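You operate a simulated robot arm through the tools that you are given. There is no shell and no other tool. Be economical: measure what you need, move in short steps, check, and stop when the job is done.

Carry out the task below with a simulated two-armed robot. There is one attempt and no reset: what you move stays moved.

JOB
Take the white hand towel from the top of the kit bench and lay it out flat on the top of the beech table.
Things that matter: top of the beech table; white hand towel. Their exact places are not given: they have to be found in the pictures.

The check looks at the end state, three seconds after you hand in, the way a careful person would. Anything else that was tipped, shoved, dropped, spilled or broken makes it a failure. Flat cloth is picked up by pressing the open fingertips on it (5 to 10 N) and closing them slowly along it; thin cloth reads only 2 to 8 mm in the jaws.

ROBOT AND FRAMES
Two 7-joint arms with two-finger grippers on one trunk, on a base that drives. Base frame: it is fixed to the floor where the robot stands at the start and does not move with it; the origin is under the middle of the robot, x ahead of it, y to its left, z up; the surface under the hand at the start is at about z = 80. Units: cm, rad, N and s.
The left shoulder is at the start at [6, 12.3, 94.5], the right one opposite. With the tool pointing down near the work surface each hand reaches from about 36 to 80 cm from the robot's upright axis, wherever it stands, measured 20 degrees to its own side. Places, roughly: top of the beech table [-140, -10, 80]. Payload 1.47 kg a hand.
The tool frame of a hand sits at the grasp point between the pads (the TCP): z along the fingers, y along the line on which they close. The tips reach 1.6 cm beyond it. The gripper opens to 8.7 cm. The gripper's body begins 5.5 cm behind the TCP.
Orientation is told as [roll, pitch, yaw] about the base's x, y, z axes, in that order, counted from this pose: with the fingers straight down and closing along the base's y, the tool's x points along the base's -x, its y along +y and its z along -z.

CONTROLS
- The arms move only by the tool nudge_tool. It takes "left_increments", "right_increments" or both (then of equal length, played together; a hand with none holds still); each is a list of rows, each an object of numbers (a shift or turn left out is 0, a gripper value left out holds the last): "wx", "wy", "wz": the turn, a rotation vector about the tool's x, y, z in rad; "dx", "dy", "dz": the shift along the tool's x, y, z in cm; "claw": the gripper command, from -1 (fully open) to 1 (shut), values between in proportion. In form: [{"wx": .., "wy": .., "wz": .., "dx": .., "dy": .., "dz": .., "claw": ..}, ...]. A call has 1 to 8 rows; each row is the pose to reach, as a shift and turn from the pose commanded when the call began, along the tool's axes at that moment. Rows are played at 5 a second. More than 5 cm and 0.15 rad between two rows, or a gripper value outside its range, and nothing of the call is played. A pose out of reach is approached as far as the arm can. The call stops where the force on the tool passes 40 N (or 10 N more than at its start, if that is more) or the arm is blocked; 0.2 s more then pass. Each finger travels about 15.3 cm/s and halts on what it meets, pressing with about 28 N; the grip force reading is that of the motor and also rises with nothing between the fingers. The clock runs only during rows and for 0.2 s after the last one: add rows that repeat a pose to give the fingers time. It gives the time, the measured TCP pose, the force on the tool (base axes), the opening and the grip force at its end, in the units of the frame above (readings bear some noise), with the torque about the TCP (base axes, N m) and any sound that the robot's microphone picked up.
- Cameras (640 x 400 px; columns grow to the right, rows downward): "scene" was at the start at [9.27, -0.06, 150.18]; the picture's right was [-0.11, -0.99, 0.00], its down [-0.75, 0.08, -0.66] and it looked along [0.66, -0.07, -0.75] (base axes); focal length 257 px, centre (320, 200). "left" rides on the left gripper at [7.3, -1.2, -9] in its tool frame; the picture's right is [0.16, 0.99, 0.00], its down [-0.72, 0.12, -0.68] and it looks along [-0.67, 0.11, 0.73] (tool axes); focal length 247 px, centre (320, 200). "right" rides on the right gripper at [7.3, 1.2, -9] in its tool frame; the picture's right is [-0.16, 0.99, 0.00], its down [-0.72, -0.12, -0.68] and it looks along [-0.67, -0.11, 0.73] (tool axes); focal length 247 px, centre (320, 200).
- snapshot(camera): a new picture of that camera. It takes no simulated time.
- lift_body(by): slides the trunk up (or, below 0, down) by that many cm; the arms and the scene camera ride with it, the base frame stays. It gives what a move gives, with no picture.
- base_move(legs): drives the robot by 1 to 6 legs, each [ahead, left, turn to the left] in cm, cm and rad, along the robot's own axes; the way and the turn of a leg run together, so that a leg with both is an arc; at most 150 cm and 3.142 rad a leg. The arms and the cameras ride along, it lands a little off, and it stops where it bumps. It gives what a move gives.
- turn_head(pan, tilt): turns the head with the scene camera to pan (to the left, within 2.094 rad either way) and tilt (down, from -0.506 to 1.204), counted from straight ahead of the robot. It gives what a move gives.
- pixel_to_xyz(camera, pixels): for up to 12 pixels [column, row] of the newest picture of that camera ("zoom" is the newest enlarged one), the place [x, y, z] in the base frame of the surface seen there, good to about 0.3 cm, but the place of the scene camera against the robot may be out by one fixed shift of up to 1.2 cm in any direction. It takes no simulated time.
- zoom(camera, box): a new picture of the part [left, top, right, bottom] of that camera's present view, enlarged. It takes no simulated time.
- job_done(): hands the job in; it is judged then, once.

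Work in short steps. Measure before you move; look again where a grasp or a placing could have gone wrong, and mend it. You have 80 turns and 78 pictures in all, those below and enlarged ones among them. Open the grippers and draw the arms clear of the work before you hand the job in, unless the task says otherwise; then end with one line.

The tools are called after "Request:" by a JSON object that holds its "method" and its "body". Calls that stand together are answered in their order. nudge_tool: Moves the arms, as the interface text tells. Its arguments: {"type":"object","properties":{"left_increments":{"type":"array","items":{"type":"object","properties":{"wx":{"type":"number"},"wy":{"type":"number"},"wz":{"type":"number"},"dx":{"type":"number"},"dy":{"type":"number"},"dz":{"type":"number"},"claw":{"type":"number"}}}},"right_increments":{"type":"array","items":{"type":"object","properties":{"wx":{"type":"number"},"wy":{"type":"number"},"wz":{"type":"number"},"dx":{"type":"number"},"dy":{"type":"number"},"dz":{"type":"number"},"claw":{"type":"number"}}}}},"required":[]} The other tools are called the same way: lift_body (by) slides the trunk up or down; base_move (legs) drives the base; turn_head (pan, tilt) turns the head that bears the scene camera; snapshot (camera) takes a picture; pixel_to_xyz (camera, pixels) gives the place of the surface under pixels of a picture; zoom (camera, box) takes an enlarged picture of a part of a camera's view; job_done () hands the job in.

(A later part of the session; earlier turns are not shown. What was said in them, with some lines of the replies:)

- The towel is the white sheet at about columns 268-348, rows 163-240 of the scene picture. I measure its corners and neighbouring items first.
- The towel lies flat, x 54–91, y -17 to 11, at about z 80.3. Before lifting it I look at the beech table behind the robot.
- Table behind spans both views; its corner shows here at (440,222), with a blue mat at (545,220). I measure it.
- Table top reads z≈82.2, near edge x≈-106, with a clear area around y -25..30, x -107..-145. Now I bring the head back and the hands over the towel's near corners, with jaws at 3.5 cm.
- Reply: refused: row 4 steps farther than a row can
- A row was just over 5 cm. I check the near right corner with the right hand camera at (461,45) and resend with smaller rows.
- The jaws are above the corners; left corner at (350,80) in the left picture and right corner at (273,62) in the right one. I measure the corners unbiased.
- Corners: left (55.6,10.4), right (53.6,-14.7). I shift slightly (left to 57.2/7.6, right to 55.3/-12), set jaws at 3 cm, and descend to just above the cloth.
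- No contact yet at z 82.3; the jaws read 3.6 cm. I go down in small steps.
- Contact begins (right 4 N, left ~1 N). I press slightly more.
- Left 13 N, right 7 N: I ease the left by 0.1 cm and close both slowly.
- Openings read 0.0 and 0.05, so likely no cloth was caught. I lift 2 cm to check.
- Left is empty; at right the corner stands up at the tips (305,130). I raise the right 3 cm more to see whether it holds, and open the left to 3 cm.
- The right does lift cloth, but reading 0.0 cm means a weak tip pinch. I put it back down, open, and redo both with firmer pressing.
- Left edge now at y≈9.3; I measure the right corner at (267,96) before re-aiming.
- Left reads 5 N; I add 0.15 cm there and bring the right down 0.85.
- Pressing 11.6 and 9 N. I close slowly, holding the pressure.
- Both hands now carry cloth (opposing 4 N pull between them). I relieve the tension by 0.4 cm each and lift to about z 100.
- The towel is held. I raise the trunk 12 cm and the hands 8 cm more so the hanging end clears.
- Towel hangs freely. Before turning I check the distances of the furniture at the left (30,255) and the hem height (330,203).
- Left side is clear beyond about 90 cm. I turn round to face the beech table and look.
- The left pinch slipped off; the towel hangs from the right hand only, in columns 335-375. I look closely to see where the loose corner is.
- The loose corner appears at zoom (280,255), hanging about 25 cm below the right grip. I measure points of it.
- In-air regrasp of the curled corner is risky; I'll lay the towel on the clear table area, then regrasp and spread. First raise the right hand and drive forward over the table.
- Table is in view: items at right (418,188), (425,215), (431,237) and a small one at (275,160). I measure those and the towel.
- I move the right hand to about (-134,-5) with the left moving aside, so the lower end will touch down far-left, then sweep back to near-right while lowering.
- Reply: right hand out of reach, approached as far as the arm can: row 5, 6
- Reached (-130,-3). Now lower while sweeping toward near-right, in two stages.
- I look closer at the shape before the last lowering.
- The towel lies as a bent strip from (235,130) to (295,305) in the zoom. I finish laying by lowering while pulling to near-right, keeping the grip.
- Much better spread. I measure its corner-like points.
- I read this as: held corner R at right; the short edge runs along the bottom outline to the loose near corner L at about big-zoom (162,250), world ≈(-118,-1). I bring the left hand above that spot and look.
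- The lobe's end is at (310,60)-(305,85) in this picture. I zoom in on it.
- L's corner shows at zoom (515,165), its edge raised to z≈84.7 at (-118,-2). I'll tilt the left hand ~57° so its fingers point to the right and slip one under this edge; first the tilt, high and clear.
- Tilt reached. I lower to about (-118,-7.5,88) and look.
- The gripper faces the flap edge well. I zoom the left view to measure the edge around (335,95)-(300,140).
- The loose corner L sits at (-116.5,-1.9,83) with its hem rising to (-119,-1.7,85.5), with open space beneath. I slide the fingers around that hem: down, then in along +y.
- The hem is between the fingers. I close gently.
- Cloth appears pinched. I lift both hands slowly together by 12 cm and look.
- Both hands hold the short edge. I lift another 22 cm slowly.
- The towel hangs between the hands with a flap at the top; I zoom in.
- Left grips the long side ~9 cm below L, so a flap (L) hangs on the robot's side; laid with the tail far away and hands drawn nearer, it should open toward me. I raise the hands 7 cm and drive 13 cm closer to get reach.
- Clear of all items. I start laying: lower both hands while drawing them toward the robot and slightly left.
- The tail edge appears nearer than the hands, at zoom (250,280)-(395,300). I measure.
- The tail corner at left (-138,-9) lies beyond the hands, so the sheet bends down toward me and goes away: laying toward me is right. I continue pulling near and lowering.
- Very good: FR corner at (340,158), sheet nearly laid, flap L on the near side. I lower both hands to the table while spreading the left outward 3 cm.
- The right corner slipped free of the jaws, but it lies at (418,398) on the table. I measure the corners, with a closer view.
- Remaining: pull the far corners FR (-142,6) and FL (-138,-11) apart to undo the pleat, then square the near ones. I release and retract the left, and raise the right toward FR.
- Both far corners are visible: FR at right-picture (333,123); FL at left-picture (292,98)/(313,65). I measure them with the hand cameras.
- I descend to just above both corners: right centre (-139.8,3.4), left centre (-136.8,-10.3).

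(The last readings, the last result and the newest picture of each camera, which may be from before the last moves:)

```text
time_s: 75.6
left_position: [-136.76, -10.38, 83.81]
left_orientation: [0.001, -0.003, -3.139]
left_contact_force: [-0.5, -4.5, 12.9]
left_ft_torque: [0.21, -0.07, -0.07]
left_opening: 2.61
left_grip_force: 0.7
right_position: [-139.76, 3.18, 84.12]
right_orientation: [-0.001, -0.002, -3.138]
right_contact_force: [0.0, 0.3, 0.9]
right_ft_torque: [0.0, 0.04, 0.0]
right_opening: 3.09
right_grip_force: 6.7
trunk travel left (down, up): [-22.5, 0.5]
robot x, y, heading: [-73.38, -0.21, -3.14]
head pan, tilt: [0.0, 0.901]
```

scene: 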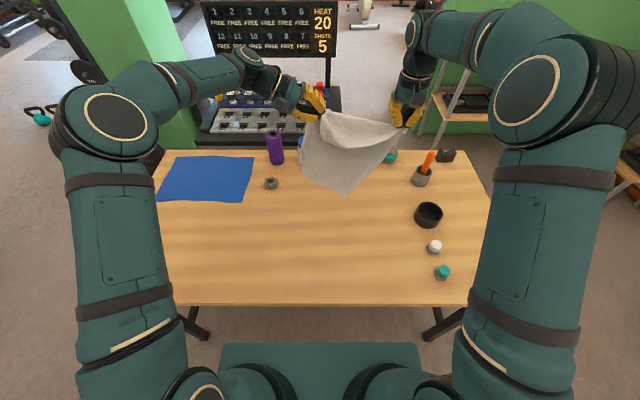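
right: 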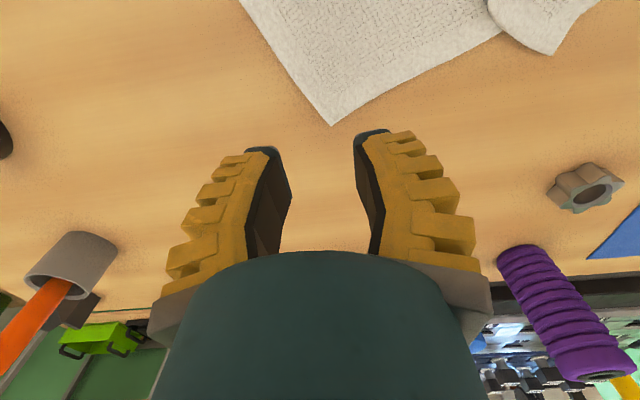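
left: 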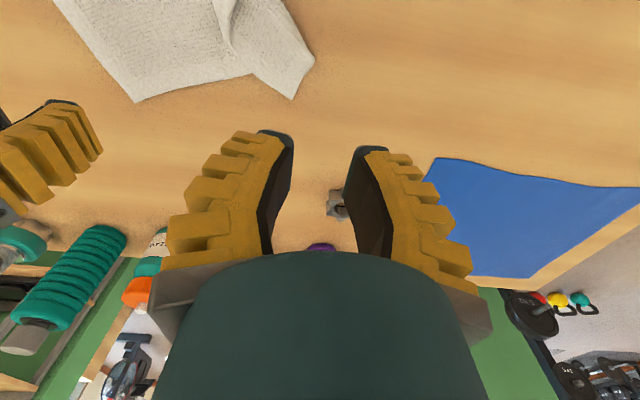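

Left presses 13 N; right only 1 N. I lower the right 0.25 cm more and then close both slowly.

Request:
{"method": "nudge_tool", "body": {"right_increments": [{"dz": 0.15}, {"dz": 0.3}, {"dz": 0.3}]}}

Request:
{"method": "nudge_tool", "body": {"left_increments": [{"claw": 0.45}, {"claw": 0.53}, {"claw": 0.6}, {"claw": 0.68}, {"claw": 0.76}, {"claw": 0.84}, {"claw": 0.92}, {"claw": 1}], "right_increments": [{"claw": 0.42}, {"claw": 0.5}, {"claw": 0.58}, {"claw": 0.66}, {"claw": 0.74}, {"claw": 0.82}, {"claw": 0.9}, {"claw": 1}]}}

Request:
{"method": "snapshot", "body": {"camera": "left"}}

Request:
{"method": "snapshot", "body": {"camera": "right"}}

```text
time_s: 76.4
left_position: [-136.68, -10.33, 83.88]
left_orientation: [0.0, -0.003, -3.137]
left_contact_force: [-0.6, 2.6, 14.3]
left_ft_torque: [0.51, -0.06, 0.02]
left_opening: 3.32
left_grip_force: 8.1
right_position: [-139.69, 3.18, 83.87]
right_orientation: [0.0, -0.003, -3.138]
right_contact_force: [0.1, 0.1, 12.2]
right_ft_torque: [-0.01, -0.04, -0.01]
right_opening: 3.21
right_grip_force: 7.4
trunk travel left (down, up): [-22.5, 0.5]
robot x, y, heading: [-73.56, -0.19, -3.136]
head pan, tilt: [0.0, 0.901]
```

```text
time_s: 78.2
left_position: [-136.68, -10.34, 83.85]
left_orientation: [-0.001, 0.0, -3.138]
left_contact_force: [-0.9, 3.0, 12.7]
left_ft_torque: [0.15, -0.02, 0.04]
left_opening: 0.01
left_grip_force: 27.9
right_position: [-139.71, 3.3, 83.75]
right_orientation: [0.001, 0.0, -3.139]
right_contact_force: [1.1, -3.3, 8.7]
right_ft_torque: [-0.05, -0.07, 0.05]
right_opening: 0.0
right_grip_force: 28.3
trunk travel left (down, up): [-22.5, 0.5]
robot x, y, heading: [-73.87, 0.04, -3.135]
head pan, tilt: [0.0, 0.901]
```

```text
17 pictures are left
```

left: 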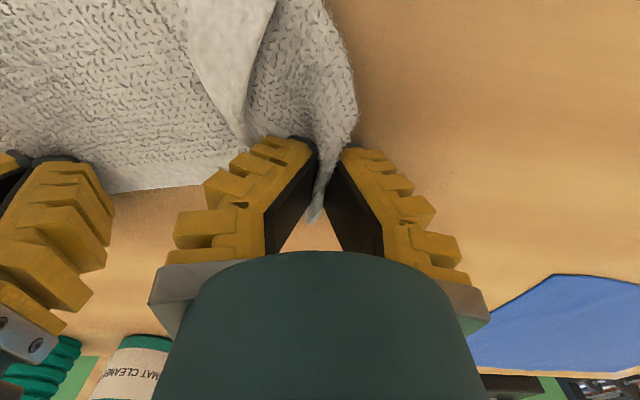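

```text
16 pictures are left
```

right: 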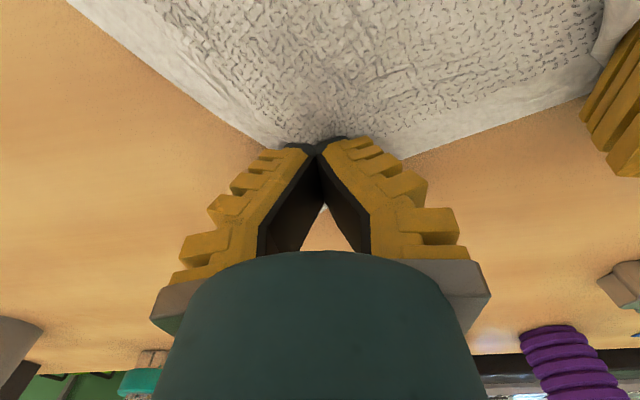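

Left clearly holds; right probably. I lift 1 cm and pull the two apart: right by (-2,+8), left by (-5,-2).

Request:
{"method": "nudge_tool", "body": {"right_increments": [{"dz": -1}, {"dx": -0.5, "dy": -2, "dz": -1.2}, {"dx": -1, "dy": -4, "dz": -1.2}, {"dx": -1.5, "dy": -6, "dz": -1.2}, {"dx": -2, "dy": -8, "dz": -1.2}, {"dx": -2, "dy": -8, "dz": -0.6}], "left_increments": [{"dz": -1}, {"dx": -1.2, "dy": 0.5, "dz": -1.2}, {"dx": -2.4, "dy": 1, "dz": -1.2}, {"dx": -3.6, "dy": 1.5, "dz": -1.2}, {"dx": -5, "dy": 2, "dz": -1.2}, {"dx": -5, "dy": 2, "dz": -0.6}]}}

Request:
{"method": "zoom", "body": {"camera": "scene", "box": [232, 170, 424, 310]}}

```text
time_s: 79.6
left_position: [-141.78, -12.51, 84.3]
left_orientation: [0.001, -0.001, -3.138]
left_contact_force: [-0.5, -0.4, -0.4]
left_ft_torque: [0.01, 0.02, -0.05]
left_opening: 0.0
left_grip_force: 28.0
right_position: [-141.88, 11.25, 84.32]
right_orientation: [0.002, -0.001, -3.138]
right_contact_force: [-0.4, -0.4, 0.8]
right_ft_torque: [0.01, -0.01, 0.0]
right_opening: 0.0
right_grip_force: 28.2
trunk travel left (down, up): [-22.5, 0.5]
robot x, y, heading: [-73.59, -0.08, -3.141]
head pan, tilt: [0.0, 0.901]
```

```text
2.86 times, centred on (328, 240) of scene
```

zoom: 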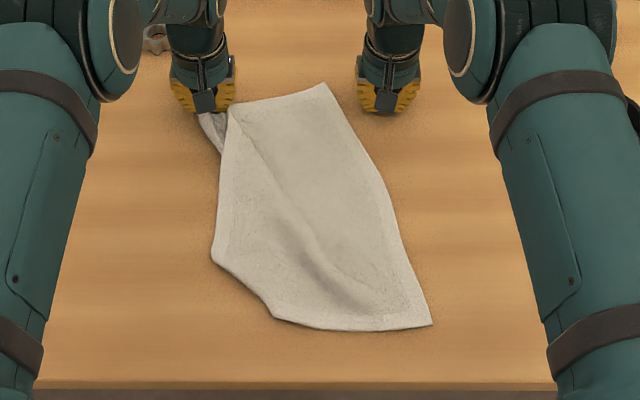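

The right pinch slipped, but the left opened most of the pleat. I measure the outline.

Request:
{"method": "pixel_to_xyz", "body": {"camera": "zoom", "pixels": [[325, 87], [430, 322], [278, 318], [214, 257], [228, 108], [220, 150], [203, 120], [385, 190], [330, 270]]}}

Request:
{"method": "snapshot", "body": {"camera": "left"}}

```text
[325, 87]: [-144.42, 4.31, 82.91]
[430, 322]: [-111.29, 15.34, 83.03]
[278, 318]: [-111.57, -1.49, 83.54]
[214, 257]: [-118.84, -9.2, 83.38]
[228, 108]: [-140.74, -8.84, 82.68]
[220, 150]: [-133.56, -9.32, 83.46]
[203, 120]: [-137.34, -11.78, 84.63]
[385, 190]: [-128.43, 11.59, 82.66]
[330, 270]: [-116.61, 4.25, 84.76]
```

```text
14 pictures are left
```

left: 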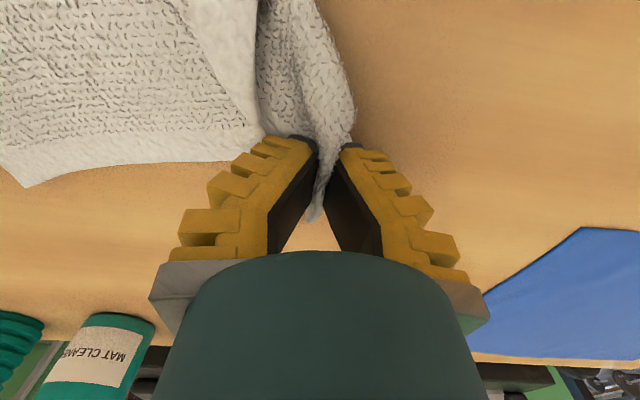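

I read a Z-pleat along the left: FL strip comes out below the upper layer. I'll press the right fingertips on the FR half as an anchor, then pull FL to the left.

Request:
{"method": "nudge_tool", "body": {"right_increments": [{"dz": -3}, {"dz": -3, "dy": 4, "dx": 1}, {"dz": -3, "dy": 8, "dx": 2}, {"dz": -3, "dy": 9.5, "dx": 3}, {"dz": -1, "dy": 9.5, "dx": 3}, {"dz": 0.2, "dy": 9.5, "dx": 3}, {"dz": 0.45, "dy": 9.5, "dx": 3}, {"dz": 0.6, "dy": 9.5, "dx": 3}]}}

Request:
{"method": "nudge_tool", "body": {"left_increments": [{"dy": 1.5, "dz": -0.2}, {"dy": 3, "dz": -0.2}, {"dy": 4.5, "dz": -0.2}, {"dy": 6, "dz": -0.2}, {"dy": 7.5, "dz": -0.2}, {"dy": 8.5, "dz": 0}]}}

Request:
{"method": "zoom", "body": {"camera": "scene", "box": [232, 170, 424, 310]}}

```text
time_s: 81.4
left_position: [-141.66, -12.43, 84.41]
left_orientation: [0.0, 0.0, -3.138]
left_contact_force: [-0.6, 0.0, 0.2]
left_ft_torque: [0.01, 0.0, -0.02]
left_opening: 0.0
left_grip_force: 28.2
right_position: [-138.85, 1.82, 83.72]
right_orientation: [0.0, -0.001, -3.138]
right_contact_force: [0.9, -0.6, 4.8]
right_ft_torque: [-0.02, -0.04, 0.01]
right_opening: 0.01
right_grip_force: 27.7
trunk travel left (down, up): [-22.5, 0.5]
robot x, y, heading: [-73.56, 0.14, -3.138]
head pan, tilt: [0.0, 0.901]
```

```text
time_s: 82.8
left_position: [-141.69, -20.71, 84.31]
left_orientation: [-0.001, 0.0, -3.139]
left_contact_force: [0.0, 8.9, -0.1]
left_ft_torque: [0.11, 0.05, 0.25]
left_opening: 0.01
left_grip_force: 28.1
right_position: [-138.79, 1.74, 83.78]
right_orientation: [0.0, -0.001, -3.138]
right_contact_force: [0.4, -6.8, 7.1]
right_ft_torque: [-0.05, 0.0, -0.02]
right_opening: 0.0
right_grip_force: 28.0
trunk travel left (down, up): [-22.5, 0.5]
robot x, y, heading: [-73.73, -0.06, -3.137]
head pan, tilt: [0.0, 0.901]
```

```text
2.86 times, centred on (328, 240) of scene
```

zoom: 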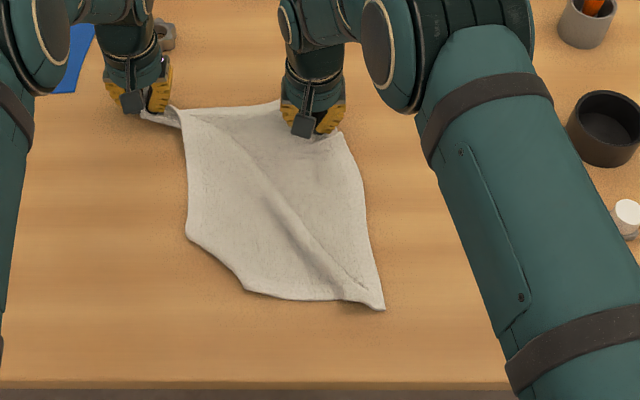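

The far edge is now taut (9 N) and full length. Next is the near-left corner L at (245,288), to pull left ~10 cm to remove the diagonal ridge. I release FL, raise both hands, and move the left above L.

Request:
{"method": "nudge_tool", "body": {"left_increments": [{"dz": 0.2, "claw": 0.7}, {"dz": 0.2, "claw": 0.31}, {"dz": -3}, {"dz": -7}, {"dz": -10}, {"dz": -12, "dx": 4}, {"dz": -14, "dx": 8}, {"dz": -14, "dx": 12}], "right_increments": [{}, {}, {"dz": -3}, {"dz": -6}, {"dz": -10}, {"dz": -14, "dy": -2}, {"dz": -18, "dy": -5}, {"dz": -20, "dy": -9}]}}

Request:
{"method": "nudge_tool", "body": {"left_increments": [{"dx": 4, "dy": -2}, {"dx": 8, "dy": -4}, {"dx": 11.5, "dy": -6}, {"dx": 11.5, "dy": -8}]}}

Request:
{"method": "snapshot", "body": {"camera": "left"}}

Request:
{"method": "zoom", "body": {"camera": "scene", "box": [232, 170, 424, 310]}}

```text
time_s: 84.6
left_position: [-129.63, -20.81, 98.39]
left_orientation: [0.001, -0.002, -3.138]
left_contact_force: [0.8, 0.8, 1.1]
left_ft_torque: [0.01, 0.0, -0.02]
left_opening: 3.63
left_grip_force: 4.1
right_position: [-138.71, 10.83, 103.68]
right_orientation: [0.004, -0.002, -3.139]
right_contact_force: [-0.6, -0.8, -0.8]
right_ft_torque: [0.0, 0.01, -0.01]
right_opening: 0.0
right_grip_force: 28.3
trunk travel left (down, up): [-22.5, 0.5]
robot x, y, heading: [-73.63, -0.12, -3.139]
head pan, tilt: [0.0, 0.901]
```

```text
time_s: 85.6
left_position: [-118.24, -12.84, 98.31]
left_orientation: [0.0, 0.0, -3.138]
left_contact_force: [-0.9, -0.5, 0.3]
left_ft_torque: [-0.02, -0.01, 0.02]
left_opening: 3.63
left_grip_force: 4.4
right_position: [-138.83, 10.77, 103.51]
right_orientation: [-0.001, 0.001, -3.138]
right_contact_force: [-0.1, -0.2, 0.5]
right_ft_torque: [0.01, 0.01, 0.02]
right_opening: 0.0
right_grip_force: 27.7
trunk travel left (down, up): [-22.5, 0.5]
robot x, y, heading: [-73.5, -0.13, -3.139]
head pan, tilt: [0.0, 0.901]
```

```text
12 pictures are left
```

left: 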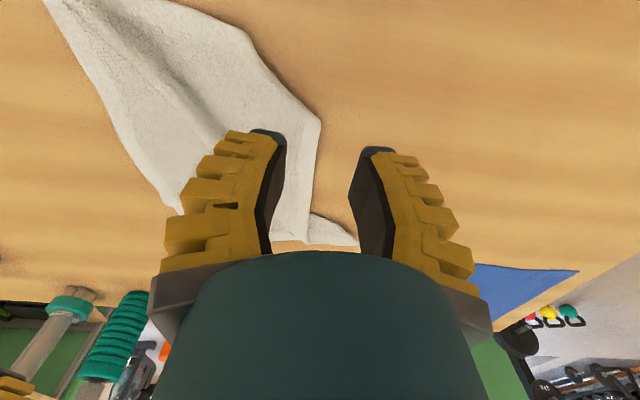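

```text
2.86 times, centred on (328, 240) of scene
```

zoom: 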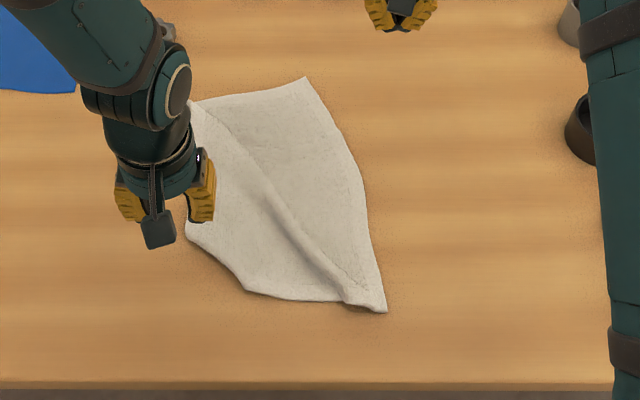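

L is at left-picture (248,38), the left kink P at (320,122). I measure them.

Request:
{"method": "pixel_to_xyz", "body": {"camera": "left", "pixels": [[246, 40], [318, 122], [270, 75], [215, 20], [225, 60], [290, 90], [60, 5]]}}

Request:
{"method": "pixel_to_xyz", "body": {"camera": "zoom", "pixels": [[385, 310], [247, 287], [350, 298], [305, 79], [186, 230], [192, 105], [290, 220]]}}

```text
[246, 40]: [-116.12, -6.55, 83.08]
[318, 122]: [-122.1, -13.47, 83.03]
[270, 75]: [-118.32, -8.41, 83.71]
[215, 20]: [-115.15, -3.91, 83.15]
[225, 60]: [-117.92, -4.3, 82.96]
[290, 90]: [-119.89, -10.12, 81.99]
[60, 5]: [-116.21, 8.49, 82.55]
```

```text
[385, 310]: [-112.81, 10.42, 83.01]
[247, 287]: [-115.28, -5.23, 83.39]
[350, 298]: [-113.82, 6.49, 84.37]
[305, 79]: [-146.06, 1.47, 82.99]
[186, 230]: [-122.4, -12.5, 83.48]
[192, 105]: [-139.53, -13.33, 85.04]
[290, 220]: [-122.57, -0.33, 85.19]
```

I need to know which of the two kinks is the real corner, so I zoom in on that region.

Request:
{"method": "zoom", "body": {"camera": "left", "box": [150, 0, 380, 144]}}

```text
2.78 times, centred on (265, 72) of left
```

zoom: 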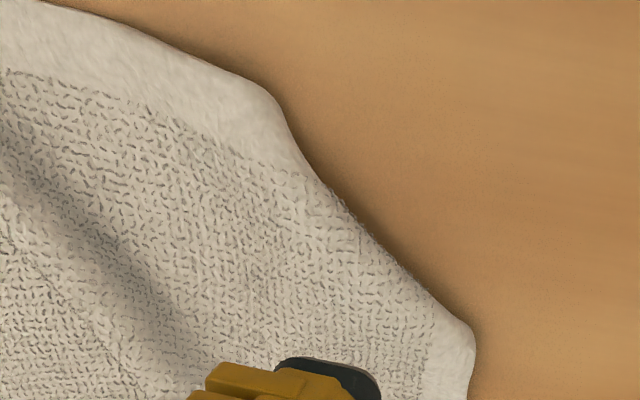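

The near hem ends at (290,150) and the left hem starts at (460,320): between them is a fold, so corner L is tucked under. I turn the wrist 49° so the jaws close across that fold edge, and descend to it.

Request:
{"method": "nudge_tool", "body": {"left_increments": [{"wz": -0.144, "dx": -1.3, "dy": -3.1, "dz": 1}, {"wz": -0.288, "dx": -1.3, "dy": -3.1, "dz": 3}, {"wz": -0.432, "dx": -1.3, "dy": -3.1, "dz": 6}, {"wz": -0.576, "dx": -1.3, "dy": -3.1, "dz": 9}, {"wz": -0.72, "dx": -1.3, "dy": -3.1, "dz": 12}, {"wz": -0.864, "dx": -1.3, "dy": -3.1, "dz": 13.6}, {"wz": -0.864, "dx": -1.3, "dy": -3.1, "dz": 14}, {"wz": -0.864, "dx": -1.3, "dy": -3.1, "dz": 14.2}]}}

Request:
{"method": "snapshot", "body": {"camera": "left"}}

```text
time_s: 87.4
left_position: [-119.58, -9.62, 84.11]
left_orientation: [-0.002, 0.0, -2.273]
left_contact_force: [-0.2, 0.1, 4.8]
left_ft_torque: [0.09, 0.06, 0.05]
left_opening: 3.66
left_grip_force: 4.4
right_position: [-138.9, 10.73, 103.58]
right_orientation: [0.001, 0.0, -3.137]
right_contact_force: [-0.6, 0.1, 0.0]
right_ft_torque: [0.03, -0.02, 0.0]
right_opening: 0.02
right_grip_force: 28.5
trunk travel left (down, up): [-22.5, 0.5]
robot x, y, heading: [-73.64, -0.09, -3.139]
head pan, tilt: [0.0, 0.901]
```

```text
9 pictures are left
```

left: 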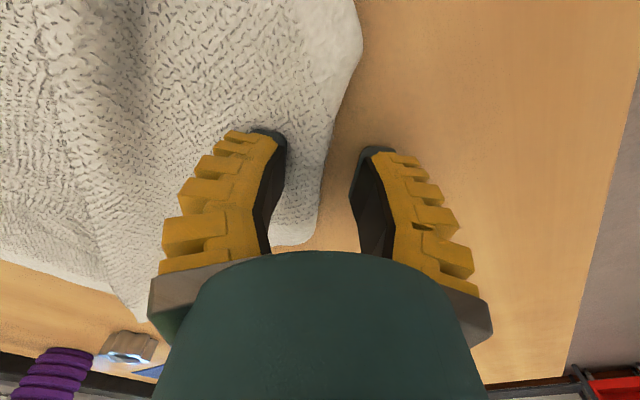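

Aligned: the fold edge runs between the fingers. I press 0.2 cm more, close slowly, and lift 7 cm.

Request:
{"method": "nudge_tool", "body": {"left_increments": [{"dz": 0.2}, {"dz": 0.2, "claw": 0.42}, {"dz": 0.2, "claw": 0.52}, {"dz": 0.2, "claw": 0.64}, {"dz": 0.2, "claw": 0.76}, {"dz": 0.2, "claw": 0.88}, {"dz": 0.2, "claw": 1}, {"dz": 0.2, "claw": 1}]}}

Request:
{"method": "nudge_tool", "body": {"left_increments": [{"dz": -1.5}, {"dz": -3}, {"dz": -4.5}, {"dz": -6}, {"dz": -7.5}, {"dz": -9}, {"dz": -9}]}}

Request:
{"method": "zoom", "body": {"camera": "scene", "box": [232, 190, 392, 310]}}

```text
time_s: 89.2
left_position: [-119.59, -9.69, 83.84]
left_orientation: [-0.001, -0.001, -2.275]
left_contact_force: [1.4, -1.1, 7.9]
left_ft_torque: [0.04, 0.0, 0.03]
left_opening: 0.0
left_grip_force: 28.2
right_position: [-138.91, 10.73, 103.59]
right_orientation: [0.001, 0.0, -3.138]
right_contact_force: [0.4, 0.9, 0.1]
right_ft_torque: [0.02, 0.02, -0.01]
right_opening: 0.0
right_grip_force: 27.9
trunk travel left (down, up): [-22.5, 0.5]
robot x, y, heading: [-73.72, 0.07, -3.137]
head pan, tilt: [0.0, 0.901]
```

```text
time_s: 90.8
left_position: [-119.49, -9.63, 92.95]
left_orientation: [0.0, -0.001, -2.275]
left_contact_force: [-0.3, 1.4, -0.7]
left_ft_torque: [0.0, -0.04, 0.05]
left_opening: 0.02
left_grip_force: 27.7
right_position: [-138.85, 10.58, 103.58]
right_orientation: [0.001, 0.001, -3.138]
right_contact_force: [-0.4, 0.4, -0.4]
right_ft_torque: [-0.01, -0.01, 0.01]
right_opening: 0.01
right_grip_force: 27.9
trunk travel left (down, up): [-22.5, 0.5]
robot x, y, heading: [-73.34, 0.05, -3.14]
head pan, tilt: [0.0, 0.901]
```

```text
3.33 times, centred on (312, 250) of scene
```

zoom: 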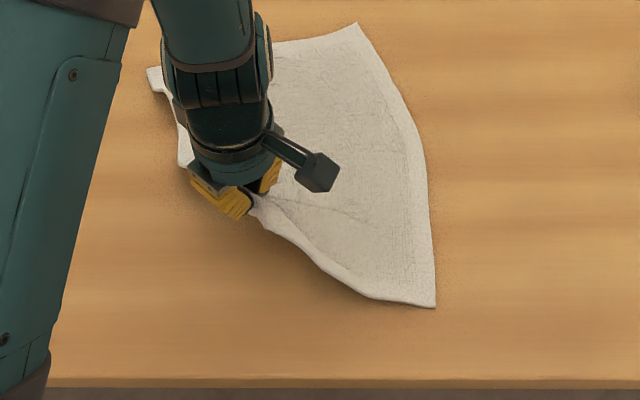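

Held, and the diagonal ridge is gone. I pull outward ~10 cm at height, then come back inward while lowering so the tucked corner falls on the outside.

Request:
{"method": "nudge_tool", "body": {"left_increments": [{"dx": 0.5, "dy": 2.7, "dz": 1}, {"dx": 1, "dy": 5.4, "dz": 2}, {"dx": 1.6, "dy": 8, "dz": 3}, {"dx": 2.1, "dy": 10.7, "dz": 4}, {"dx": 2.1, "dy": 10.7, "dz": 5}, {"dx": 2.1, "dy": 9.3, "dz": 6}, {"dx": 2, "dy": 8, "dz": 7.2}, {"dx": 2, "dy": 6.8, "dz": 8.5}]}}

Request:
{"method": "zoom", "body": {"camera": "scene", "box": [232, 190, 392, 310]}}

```text
time_s: 92.6
left_position: [-113.09, -12.58, 84.29]
left_orientation: [0.001, 0.001, -2.275]
left_contact_force: [-0.4, 0.0, 1.5]
left_ft_torque: [-0.06, 0.01, 0.04]
left_opening: 0.0
left_grip_force: 28.1
right_position: [-138.9, 10.69, 103.64]
right_orientation: [0.0, 0.001, -3.138]
right_contact_force: [1.2, 0.0, 0.8]
right_ft_torque: [-0.02, 0.02, -0.02]
right_opening: 0.0
right_grip_force: 28.3
trunk travel left (down, up): [-22.5, 0.5]
robot x, y, heading: [-73.92, -0.13, -3.137]
head pan, tilt: [0.0, 0.901]
```

```text
3.33 times, centred on (312, 250) of scene
```

zoom: 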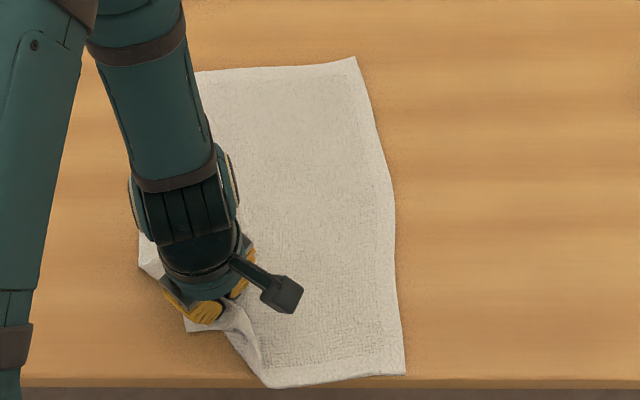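

The towel is nearly rectangular and a corner tip shows outside the fingers. I release, raise, and pull the hand clear to see.

Request:
{"method": "nudge_tool", "body": {"left_increments": [{"claw": 0.6}, {"claw": 0.45}, {"claw": 0.45, "dz": -2}, {"dz": -5}, {"dz": -9}, {"dz": -13}, {"dz": -13, "dy": 4}, {"dz": -13, "dy": 8, "dx": -2}]}}

Request:
{"method": "nudge_tool", "body": {"left_increments": [{"dx": -3, "dy": 2}, {"dx": -6, "dy": 4}, {"dx": -9, "dy": 6}, {"dx": -12, "dy": 7}]}}

Request:
{"method": "zoom", "body": {"camera": "scene", "box": [232, 190, 392, 310]}}

```text
time_s: 94.4
left_position: [-108.27, -19.4, 97.41]
left_orientation: [0.0, 0.0, -2.275]
left_contact_force: [-0.5, -1.0, 0.6]
left_ft_torque: [0.01, 0.0, -0.03]
left_opening: 3.0
left_grip_force: 4.7
right_position: [-138.82, 10.48, 103.63]
right_orientation: [0.0, -0.001, -3.138]
right_contact_force: [-0.1, -0.2, -0.1]
right_ft_torque: [-0.01, 0.01, -0.02]
right_opening: 0.0
right_grip_force: 28.3
trunk travel left (down, up): [-22.5, 0.5]
robot x, y, heading: [-73.77, 0.04, -3.137]
head pan, tilt: [0.0, 0.901]
```

```text
time_s: 95.4
left_position: [-110.69, -33.08, 97.51]
left_orientation: [0.001, 0.002, -2.274]
left_contact_force: [0.1, 0.6, 0.3]
left_ft_torque: [0.0, 0.01, 0.01]
left_opening: 3.02
left_grip_force: 5.3
right_position: [-138.97, 10.57, 103.45]
right_orientation: [0.0, -0.001, -3.138]
right_contact_force: [-0.1, -0.2, 0.0]
right_ft_torque: [0.03, -0.02, 0.01]
right_opening: 0.0
right_grip_force: 28.0
trunk travel left (down, up): [-22.5, 0.5]
robot x, y, heading: [-73.63, -0.45, -3.138]
head pan, tilt: [0.0, 0.901]
```

```text
3.33 times, centred on (312, 250) of scene
```

zoom: 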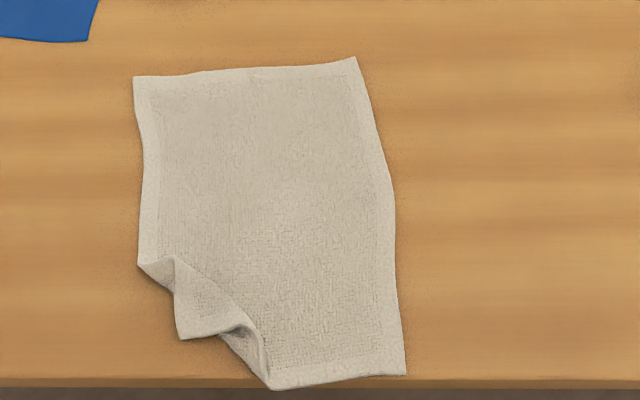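

Nearly done: only corner L at (180,335) remains crumpled. I measure it and the near edge against the table edge.

Request:
{"method": "pixel_to_xyz", "body": {"camera": "zoom", "pixels": [[182, 335], [140, 264], [272, 385], [402, 372], [235, 332], [200, 300], [120, 383], [135, 80], [355, 60], [220, 270], [175, 262]]}}

```text
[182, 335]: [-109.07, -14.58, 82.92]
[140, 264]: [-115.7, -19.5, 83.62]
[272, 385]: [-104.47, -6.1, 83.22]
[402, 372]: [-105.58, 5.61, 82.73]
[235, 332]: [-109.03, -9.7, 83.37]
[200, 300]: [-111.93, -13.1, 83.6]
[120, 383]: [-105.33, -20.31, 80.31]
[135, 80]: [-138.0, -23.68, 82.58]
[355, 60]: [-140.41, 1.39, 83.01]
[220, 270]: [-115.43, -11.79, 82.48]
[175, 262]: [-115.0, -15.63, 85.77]
```

The near edge sits right at the table edge (x≈-105), so I'll pull the towel ~7 cm away by its far corners first. I move both hands above the far corners (left with wrist back to straight).

Request:
{"method": "nudge_tool", "body": {"left_increments": [{"wz": 0.1234, "dx": -1.1, "dy": -3.85}, {"wz": 0.2468, "dx": -2.2, "dy": -7.7}, {"wz": 0.3702, "dx": -3.3, "dy": -11.5}, {"wz": 0.4936, "dx": -4.5, "dy": -15.4}, {"wz": 0.617, "dx": -5.6, "dy": -19.2}, {"wz": 0.7405, "dx": -6.7, "dy": -23.1}, {"wz": 0.864, "dx": -7.8, "dy": -26.9, "claw": 0.2}], "right_increments": [{"dx": 0.4, "dy": 2}, {"dx": 0.4, "dy": 4, "dz": 2}, {"dx": 0.4, "dy": 6, "dz": 4}, {"dx": 0.4, "dy": 8, "dz": 6}, {"dx": 0.4, "dy": 10, "dz": 6}, {"dx": 0.4, "dy": 12, "dz": 6}, {"dx": 0.4, "dy": 13.6, "dz": 6, "claw": 0.2}]}}

Request:
{"method": "snapshot", "body": {"camera": "left"}}

Request:
{"method": "pixel_to_xyz", "body": {"camera": "left", "pixels": [[330, 90], [300, 100], [200, 110], [130, 110]]}}

```text
time_s: 97.0
left_position: [-136.39, -21.45, 97.28]
left_orientation: [0.0, 0.002, -3.14]
left_contact_force: [-0.7, -0.6, -0.7]
left_ft_torque: [0.03, -0.06, -0.01]
left_opening: 4.08
left_grip_force: 4.1
right_position: [-138.51, -3.01, 97.6]
right_orientation: [0.001, 0.0, -3.137]
right_contact_force: [-1.2, 0.9, -0.5]
right_ft_torque: [0.0, -0.03, 0.01]
right_opening: 4.09
right_grip_force: 4.1
trunk travel left (down, up): [-22.5, 0.5]
robot x, y, heading: [-73.91, 0.03, -3.137]
head pan, tilt: [0.0, 0.901]
```

```text
5 pictures are left
```

left: 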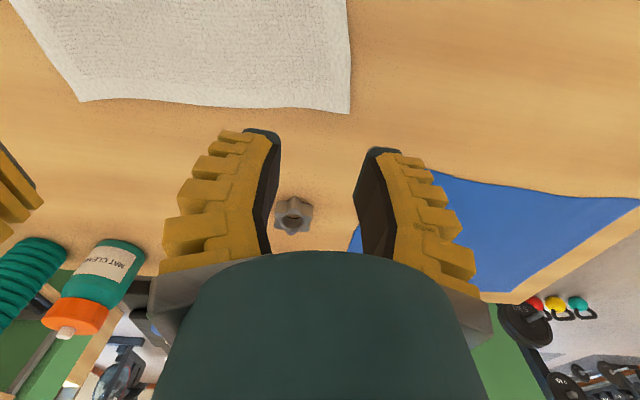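

```text
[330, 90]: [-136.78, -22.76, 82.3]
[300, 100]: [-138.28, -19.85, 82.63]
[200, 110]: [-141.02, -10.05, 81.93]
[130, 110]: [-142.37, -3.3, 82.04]
```

FL is at ~(-139,-25) and FR at ~(-142,1), so the jaws are 3 cm inside each. I descend and press.

Request:
{"method": "nudge_tool", "body": {"left_increments": [{"dz": 4}, {"dz": 8}, {"dz": 11.5}, {"dz": 12.8}, {"dz": 13.2}, {"dz": 13.5}, {"dz": 13.5}], "right_increments": [{"dz": 4}, {"dz": 8}, {"dz": 11.8}, {"dz": 13.1}, {"dz": 13.5}, {"dz": 13.8}, {"dz": 13.8}]}}

```text
time_s: 98.6
left_position: [-136.26, -21.49, 83.93]
left_orientation: [0.0, 0.002, -3.139]
left_contact_force: [-0.3, 0.5, 1.5]
left_ft_torque: [-0.02, 0.01, -0.01]
left_opening: 3.77
left_grip_force: 3.6
right_position: [-138.35, -2.79, 83.91]
right_orientation: [0.002, -0.001, -3.137]
right_contact_force: [-0.1, 0.6, 4.9]
right_ft_torque: [0.0, -0.01, 0.03]
right_opening: 3.62
right_grip_force: 7.8
trunk travel left (down, up): [-22.5, 0.5]
robot x, y, heading: [-73.51, -0.4, -3.139]
head pan, tilt: [0.0, 0.901]
```

Light contact; I add 0.3 / 0.2 cm and close slowly.

Request:
{"method": "nudge_tool", "body": {"left_increments": [{"dz": 0.15}, {"dz": 0.3}, {"dz": 0.3}], "right_increments": [{"dz": 0.1}, {"dz": 0.2}, {"dz": 0.2}]}}

Request:
{"method": "nudge_tool", "body": {"left_increments": [{"claw": 0.32}, {"claw": 0.42}, {"claw": 0.52}, {"claw": 0.62}, {"claw": 0.72}, {"claw": 0.82}, {"claw": 0.92}, {"claw": 1}], "right_increments": [{"claw": 0.32}, {"claw": 0.42}, {"claw": 0.52}, {"claw": 0.62}, {"claw": 0.72}, {"claw": 0.82}, {"claw": 0.92}, {"claw": 1}]}}

```text
time_s: 99.4
left_position: [-136.13, -21.54, 83.76]
left_orientation: [0.0, -0.003, -3.139]
left_contact_force: [-0.6, 0.0, 10.1]
left_ft_torque: [0.06, -0.01, 0.01]
left_opening: 3.93
left_grip_force: 2.8
right_position: [-138.32, -2.76, 83.86]
right_orientation: [0.0, -0.003, -3.138]
right_contact_force: [0.1, 0.8, 11.9]
right_ft_torque: [-0.02, 0.02, -0.02]
right_opening: 3.7
right_grip_force: 8.3
trunk travel left (down, up): [-22.5, 0.5]
robot x, y, heading: [-73.71, 0.15, -3.142]
head pan, tilt: [0.0, 0.901]
```

```text
time_s: 101.2
left_position: [-136.17, -21.56, 83.77]
left_orientation: [-0.001, -0.002, -3.138]
left_contact_force: [-1.8, 3.9, 9.0]
left_ft_torque: [0.08, 0.01, -0.01]
left_opening: 0.0
left_grip_force: 27.9
right_position: [-138.31, -2.86, 83.88]
right_orientation: [0.0, -0.002, -3.137]
right_contact_force: [1.9, -5.3, 11.1]
right_ft_torque: [-0.07, 0.03, 0.05]
right_opening: 0.0
right_grip_force: 27.6
trunk travel left (down, up): [-22.5, 0.5]
robot x, y, heading: [-73.77, -0.05, -3.132]
head pan, tilt: [0.0, 0.901]
```

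Opposed lateral forces show both hold. I lift 0.5 cm and pull away: left 6.5 cm, right 5.5 cm.

Request:
{"method": "nudge_tool", "body": {"left_increments": [{"dz": -0.5, "dy": -0.3}, {"dz": -0.5, "dy": -0.3, "dx": -1}, {"dz": -0.5, "dy": -0.3, "dx": -2.2}, {"dz": -0.5, "dy": -0.3, "dx": -3.4}, {"dz": -0.5, "dy": -0.3, "dx": -4.6}, {"dz": -0.5, "dy": -0.2, "dx": -5.7}, {"dz": -0.5, "dy": -0.1, "dx": -6.5}, {"dz": -0.1, "dy": 0, "dx": -6.5}], "right_increments": [{"dz": -0.5, "dy": 0.3}, {"dz": -0.5, "dy": 0.3, "dx": -0.8}, {"dz": -0.5, "dy": 0.3, "dx": -1.8}, {"dz": -0.5, "dy": 0.3, "dx": -2.8}, {"dz": -0.5, "dy": 0.3, "dx": -3.8}, {"dz": -0.5, "dy": 0.2, "dx": -4.7}, {"dz": -0.5, "dy": 0.1, "dx": -5.5}, {"dz": -0.1, "dy": 0, "dx": -5.5}]}}

Request:
{"method": "zoom", "body": {"camera": "scene", "box": [212, 170, 404, 314]}}

Request:
{"method": "pixel_to_xyz", "body": {"camera": "zoom", "pixels": [[200, 300], [205, 320], [190, 270], [230, 300], [270, 350], [380, 340], [250, 320]]}}

```text
time_s: 103.0
left_position: [-142.74, -21.39, 83.8]
left_orientation: [0.002, -0.002, -3.138]
left_contact_force: [-1.4, 2.3, 5.8]
left_ft_torque: [0.05, 0.02, -0.03]
left_opening: 0.02
left_grip_force: 27.9
right_position: [-143.77, -2.91, 83.91]
right_orientation: [0.002, -0.001, -3.139]
right_contact_force: [1.0, -2.6, 4.2]
right_ft_torque: [-0.05, 0.04, 0.07]
right_opening: 0.02
right_grip_force: 27.4
trunk travel left (down, up): [-22.5, 0.5]
robot x, y, heading: [-73.39, -0.22, -3.138]
head pan, tilt: [0.0, 0.901]
```

```text
2.78 times, centred on (308, 242) of scene
```

zoom: 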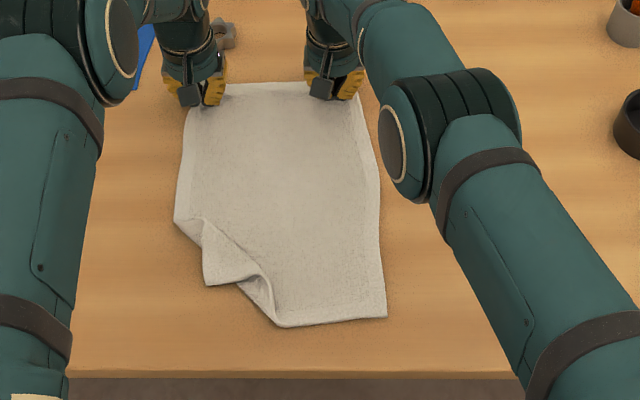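

```text
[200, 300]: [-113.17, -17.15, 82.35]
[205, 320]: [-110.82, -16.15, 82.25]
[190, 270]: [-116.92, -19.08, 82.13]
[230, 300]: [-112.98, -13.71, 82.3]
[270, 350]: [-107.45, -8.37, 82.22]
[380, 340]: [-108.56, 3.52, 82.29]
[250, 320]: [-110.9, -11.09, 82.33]
```

Excellent. Only corner L at (205,283) remains; I measure around it on the same picture.

Request:
{"method": "pixel_to_xyz", "body": {"camera": "zoom", "pixels": [[206, 283], [233, 280], [204, 250], [222, 260], [177, 220], [278, 323], [385, 315], [200, 222], [255, 275]]}}

Request:
{"method": "nudge_tool", "body": {"left_increments": [{"claw": 0.6}, {"claw": 0.31}, {"dz": -4}, {"dz": -8}, {"dz": -12, "dx": 2}, {"dz": -12, "dx": 6}, {"dz": -12, "dx": 10}, {"dz": -12, "dx": 14}], "right_increments": [{"claw": 0.6}, {"claw": 0.31}, {"dz": -4}, {"dz": -8}, {"dz": -12, "dy": -4}, {"dz": -16, "dy": -8}, {"dz": -18, "dy": -12}, {"dz": -20, "dy": -16}]}}

```text
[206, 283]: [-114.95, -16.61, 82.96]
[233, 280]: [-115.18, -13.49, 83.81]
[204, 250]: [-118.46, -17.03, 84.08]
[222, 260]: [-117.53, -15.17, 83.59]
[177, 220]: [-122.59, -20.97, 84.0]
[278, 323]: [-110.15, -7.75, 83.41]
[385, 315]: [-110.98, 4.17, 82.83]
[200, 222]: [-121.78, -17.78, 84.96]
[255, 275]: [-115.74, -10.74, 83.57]
```

```text
refused: row 5 steps farther than a row can; nothing moved
```

I resend with smaller steps: release both, raise, and bring the left toward the L corner.

Request:
{"method": "nudge_tool", "body": {"left_increments": [{"claw": 0.6}, {"claw": 0.31}, {"dz": -4}, {"dz": -8}, {"dz": -11, "dx": 3}, {"dz": -11, "dx": 7.5}, {"dz": -11, "dx": 12}, {"dz": -11, "dx": 16.5}], "right_increments": [{"claw": 0.6}, {"claw": 0.31}, {"dz": -4}, {"dz": -8}, {"dz": -11, "dy": -3}, {"dz": -14, "dy": -6}, {"dz": -17, "dy": -9}, {"dz": -20, "dy": -12}]}}

Request:
{"method": "nudge_tool", "body": {"left_increments": [{"dx": 4.5, "dy": -2.5, "claw": 0.38}, {"dx": 9.2, "dy": -4}, {"dx": 9.2, "dy": -5.5, "dz": 3}, {"dx": 9.2, "dy": -5.5, "dz": 7}, {"dx": 9.2, "dy": -5.5, "dz": 9}]}}

Request:
{"method": "snapshot", "body": {"camera": "left"}}

Request:
{"method": "pixel_to_xyz", "body": {"camera": "left", "pixels": [[320, 100], [330, 120], [340, 140], [300, 100], [280, 90]]}}

```text
time_s: 104.8
left_position: [-126.05, -21.36, 94.87]
left_orientation: [0.001, -0.003, -3.137]
left_contact_force: [0.0, 0.5, -0.4]
left_ft_torque: [-0.01, 0.01, 0.0]
left_opening: 3.6
left_grip_force: 4.6
right_position: [-143.73, 9.16, 104.07]
right_orientation: [-0.001, 0.001, -3.138]
right_contact_force: [-0.4, 0.2, 0.3]
right_ft_torque: [-0.02, 0.06, -0.05]
right_opening: 3.59
right_grip_force: 4.4
trunk travel left (down, up): [-22.5, 0.5]
robot x, y, heading: [-73.76, 0.04, -3.136]
head pan, tilt: [0.0, 0.901]
```

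```text
refused: row 1 steps farther than a row can; nothing moved
```

```text
3 pictures are left
```

left: 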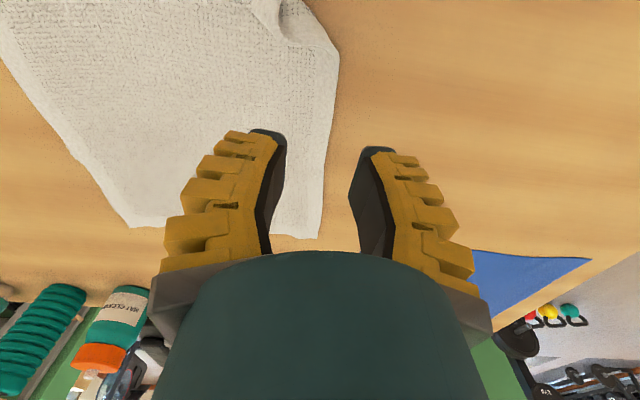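

```text
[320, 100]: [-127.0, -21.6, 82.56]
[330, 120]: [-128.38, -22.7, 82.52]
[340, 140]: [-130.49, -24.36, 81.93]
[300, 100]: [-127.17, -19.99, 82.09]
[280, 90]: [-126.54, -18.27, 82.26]
```

I must save pictures (3 left). I measure the kink at (336,58) here to verify the scene-to-hand shift.

Request:
{"method": "pixel_to_xyz", "body": {"camera": "left", "pixels": [[335, 58], [325, 35], [300, 5], [280, 30], [262, 8]]}}

Request:
{"method": "nudge_tool", "body": {"left_increments": [{"dx": 3, "dy": -1.8, "claw": 0.38}, {"dx": 6, "dy": -3.6}, {"dx": 9, "dy": -5.4}, {"dx": 9, "dy": -5.4, "dz": 3}, {"dx": 9, "dy": -5.4, "dz": 7}, {"dx": 9, "dy": -5.4, "dz": 9}]}}

```text
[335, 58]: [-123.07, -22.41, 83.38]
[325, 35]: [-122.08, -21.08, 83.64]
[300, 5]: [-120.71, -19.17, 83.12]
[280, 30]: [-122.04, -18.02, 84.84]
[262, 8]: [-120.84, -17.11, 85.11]
```

```text
time_s: 106.2
left_position: [-117.35, -16.07, 85.77]
left_orientation: [0.001, 0.0, -3.136]
left_contact_force: [0.4, 0.7, 0.4]
left_ft_torque: [-0.03, 0.03, -0.03]
left_opening: 3.32
left_grip_force: 4.4
right_position: [-143.95, 9.16, 103.82]
right_orientation: [0.0, 0.001, -3.139]
right_contact_force: [-0.5, 0.5, -0.2]
right_ft_torque: [-0.01, -0.04, 0.01]
right_opening: 3.59
right_grip_force: 5.0
trunk travel left (down, up): [-22.5, 0.5]
robot x, y, heading: [-73.94, -0.02, -3.137]
head pan, tilt: [0.0, 0.901]
```

Jaws are just above the L flap. I shift 0.4 cm inward and lower in small steps.

Request:
{"method": "nudge_tool", "body": {"left_increments": [{"dy": -0.4, "dz": 0.5}, {"dy": -0.4, "dz": 1.0}, {"dy": -0.4, "dz": 1.3}, {"dy": -0.4, "dz": 1.6}, {"dy": -0.4, "dz": 1.6}]}}

```text
time_s: 107.4
left_position: [-117.27, -15.63, 84.15]
left_orientation: [-0.002, -0.002, -3.137]
left_contact_force: [0.0, 2.9, 11.8]
left_ft_torque: [0.4, 0.02, -0.01]
left_opening: 2.95
left_grip_force: 7.6
right_position: [-143.86, 9.0, 103.92]
right_orientation: [0.001, 0.002, -3.136]
right_contact_force: [0.2, -0.4, 0.5]
right_ft_torque: [0.01, -0.02, 0.0]
right_opening: 3.58
right_grip_force: 4.4
trunk travel left (down, up): [-22.5, 0.5]
robot x, y, heading: [-73.72, -0.09, -3.138]
head pan, tilt: [0.0, 0.901]
```

11.8 N mainly on the inner finger; I go 0.25 cm lower so the outer touches and close slowly.

Request:
{"method": "nudge_tool", "body": {"left_increments": [{"dz": 0.15}, {"dz": 0.25, "claw": 0.45}, {"dz": 0.25, "claw": 0.54}, {"dz": 0.25, "claw": 0.63}, {"dz": 0.25, "claw": 0.72}, {"dz": 0.25, "claw": 0.81}, {"dz": 0.25, "claw": 0.9}, {"dz": 0.25, "claw": 1}]}}

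Request:
{"method": "nudge_tool", "body": {"left_increments": [{}, {"dz": -1}, {"dz": -2}, {"dz": -3}]}}

Request:
{"method": "snapshot", "body": {"camera": "left"}}

```text
time_s: 109.2
left_position: [-117.21, -15.55, 84.01]
left_orientation: [-0.001, -0.001, -3.139]
left_contact_force: [-2.0, 3.6, 31.6]
left_ft_torque: [0.4, 0.06, 0.01]
left_opening: 0.0
left_grip_force: 27.8
right_position: [-143.77, 9.11, 104.03]
right_orientation: [0.0, -0.001, -3.138]
right_contact_force: [0.1, -0.1, 0.2]
right_ft_torque: [-0.01, -0.01, -0.01]
right_opening: 3.61
right_grip_force: 4.7
trunk travel left (down, up): [-22.5, 0.5]
robot x, y, heading: [-73.79, -0.25, -3.139]
head pan, tilt: [0.0, 0.901]
```

```text
time_s: 110.2
left_position: [-117.2, -15.72, 86.89]
left_orientation: [0.0, 0.002, -3.137]
left_contact_force: [-0.5, -0.4, 0.4]
left_ft_torque: [0.02, -0.01, -0.03]
left_opening: 0.01
left_grip_force: 28.0
right_position: [-143.88, 9.07, 103.8]
right_orientation: [0.0, 0.0, -3.138]
right_contact_force: [-0.4, -0.4, 0.7]
right_ft_torque: [0.0, -0.03, 0.05]
right_opening: 3.6
right_grip_force: 4.7
trunk travel left (down, up): [-22.5, 0.5]
robot x, y, heading: [-73.81, -0.34, -3.139]
head pan, tilt: [0.0, 0.901]
```

```text
2 pictures are left
```

left: 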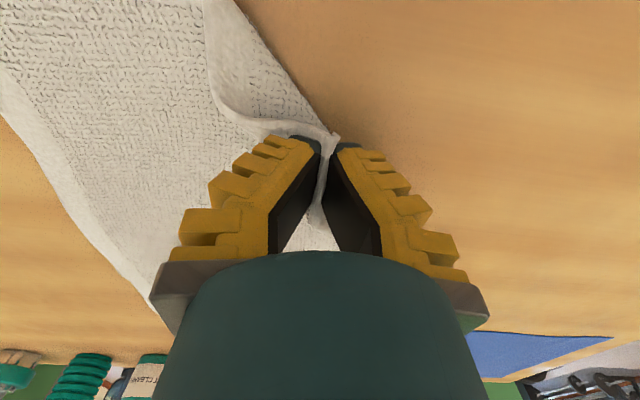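

The corner is held and lifted. I carry it up and outward to its proper place (≈ +5.5 cm x, -5.5 cm y), then lower.

Request:
{"method": "nudge_tool", "body": {"left_increments": [{"dx": 0, "dy": 0, "dz": -2}, {"dx": 0.5, "dy": 0.5, "dz": -4}, {"dx": 2, "dy": 2, "dz": -4.5}, {"dx": 3.5, "dy": 3.5, "dz": -3.5}, {"dx": 4.8, "dy": 4.8, "dz": -1.5}, {"dx": 5.6, "dy": 5.6, "dz": 0.8}, {"dx": 5.8, "dy": 5.7, "dz": 2.6}, {"dx": 5.8, "dy": 5.7, "dz": 2.8}]}}

Request:
{"method": "nudge_tool", "body": {"left_increments": [{"claw": 0.7}, {"claw": 0.4}, {"claw": 0.4}, {"dz": -3}, {"dz": -7}, {"dz": -11}, {"dz": -13, "dy": 4}, {"dz": -13, "dy": 8}]}}

Request:
{"method": "nudge_tool", "body": {"left_increments": [{"dy": 4, "dx": -1}, {"dy": 8, "dx": -2}, {"dy": 10, "dx": -2}], "right_increments": [{"dy": -4, "dx": 1}, {"dy": -8, "dx": 2}, {"dy": -11, "dx": 4}]}}

Request:
{"method": "zoom", "body": {"camera": "scene", "box": [212, 170, 404, 314]}}

```text
time_s: 112.0
left_position: [-111.46, -21.36, 84.08]
left_orientation: [-0.001, 0.0, -3.137]
left_contact_force: [-0.7, -0.8, 0.5]
left_ft_torque: [0.01, 0.0, -0.03]
left_opening: 0.0
left_grip_force: 27.9
right_position: [-143.95, 8.99, 103.92]
right_orientation: [0.0, 0.0, -3.138]
right_contact_force: [-0.3, 0.3, -0.5]
right_ft_torque: [-0.04, 0.02, 0.0]
right_opening: 3.6
right_grip_force: 4.8
trunk travel left (down, up): [-22.5, 0.5]
robot x, y, heading: [-73.83, 0.12, -3.145]
head pan, tilt: [0.0, 0.901]
```

```text
time_s: 113.8
left_position: [-111.37, -29.33, 97.05]
left_orientation: [0.001, 0.0, -3.14]
left_contact_force: [-0.8, -0.1, -1.0]
left_ft_torque: [0.0, 0.0, 0.0]
left_opening: 3.23
left_grip_force: 4.1
right_position: [-143.89, 9.11, 103.89]
right_orientation: [0.001, 0.0, -3.137]
right_contact_force: [0.1, 0.4, -0.4]
right_ft_torque: [0.02, -0.01, 0.0]
right_opening: 3.61
right_grip_force: 4.6
trunk travel left (down, up): [-22.5, 0.5]
robot x, y, heading: [-73.6, 0.13, -3.132]
head pan, tilt: [0.0, 0.901]
```

```text
time_s: 114.6
left_position: [-113.21, -39.26, 97.17]
left_orientation: [-0.001, 0.0, -3.138]
left_contact_force: [-0.1, -0.1, 0.3]
left_ft_torque: [0.03, 0.01, -0.01]
left_opening: 3.2
left_grip_force: 4.6
right_position: [-139.77, 20.06, 103.87]
right_orientation: [0.001, -0.003, -3.136]
right_contact_force: [0.2, 0.7, 0.3]
right_ft_torque: [0.0, 0.01, -0.02]
right_opening: 3.62
right_grip_force: 4.7
trunk travel left (down, up): [-22.5, 0.5]
robot x, y, heading: [-73.51, -0.41, -3.134]
head pan, tilt: [0.0, 0.901]
```

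```text
2.78 times, centred on (308, 242) of scene
```

zoom: 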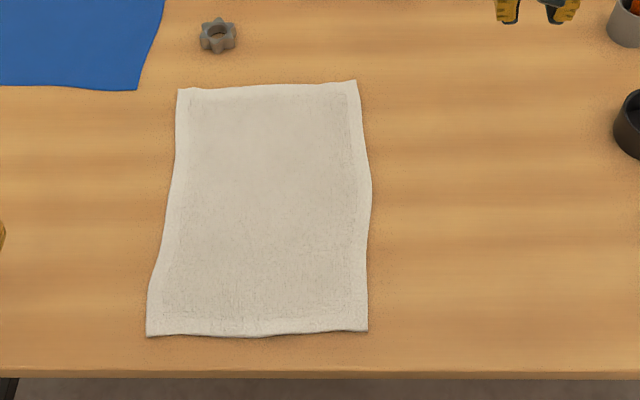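

The towel lies flat and fully on the table, all four corners visible, nothing else disturbed. I open the grippers, raise the hands and back the robot away.

Request:
{"method": "nudge_tool", "body": {"left_increments": [{"dz": -3, "claw": -1}, {"dz": -6}, {"dz": -8}], "right_increments": [{"dz": -1, "claw": -1}, {"dz": -2}, {"dz": -3}]}}

Request:
{"method": "base_move", "body": {"legs": [[-30, 0, 0]]}}

Request:
{"method": "snapshot", "body": {"camera": "scene"}}

```text
time_s: 115.4
left_position: [-113.23, -39.35, 105.11]
left_orientation: [0.0, 0.001, -3.138]
left_contact_force: [-0.3, -0.8, 0.3]
left_ft_torque: [-0.02, 0.0, -0.01]
left_opening: 8.69
left_grip_force: 0.2
right_position: [-139.88, 20.18, 106.98]
right_orientation: [0.001, -0.002, -3.137]
right_contact_force: [0.4, -0.4, 0.1]
right_ft_torque: [0.02, 0.02, 0.03]
right_opening: 8.7
right_grip_force: 0.1
trunk travel left (down, up): [-22.5, 0.5]
robot x, y, heading: [-73.65, -0.12, -3.138]
head pan, tilt: [0.0, 0.901]
```

```text
time_s: 117.4
left_position: [-83.4, -39.15, 105.17]
left_orientation: [-0.001, 0.002, -3.139]
left_contact_force: [0.6, 0.2, 0.8]
left_ft_torque: [-0.03, 0.01, 0.02]
left_opening: 8.71
left_grip_force: 0.0
right_position: [-109.89, 20.22, 106.75]
right_orientation: [0.001, 0.002, -3.138]
right_contact_force: [-0.4, 0.7, -0.1]
right_ft_torque: [0.01, 0.01, -0.02]
right_opening: 8.71
right_grip_force: 0.1
trunk travel left (down, up): [-22.5, 0.5]
robot x, y, heading: [-43.8, 0.22, -3.136]
head pan, tilt: [0.0, 0.901]
```

```text
0 pictures are left
```

scene: 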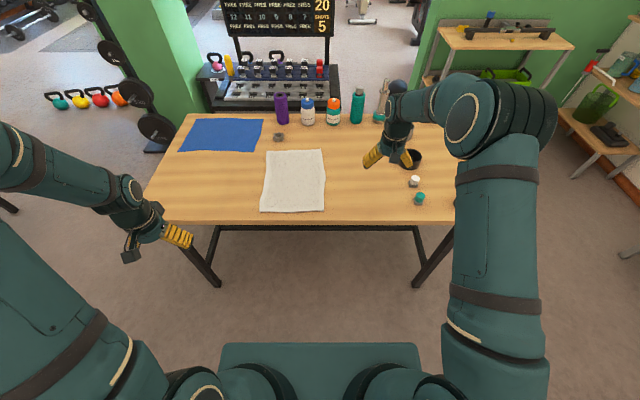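

The towel is flat on the beech table, the other items stand where they were, and the arms are clear and open. I hand in.

Request:
{"method": "job_done", "body": {}}

```text
The job is handed in.
```

The white hand towel is laid out flat on top of the beech table, and no other item in view was disturbed. The grippers are open and the robot has backed away from the table, though the right hand is still about 24 cm above it.
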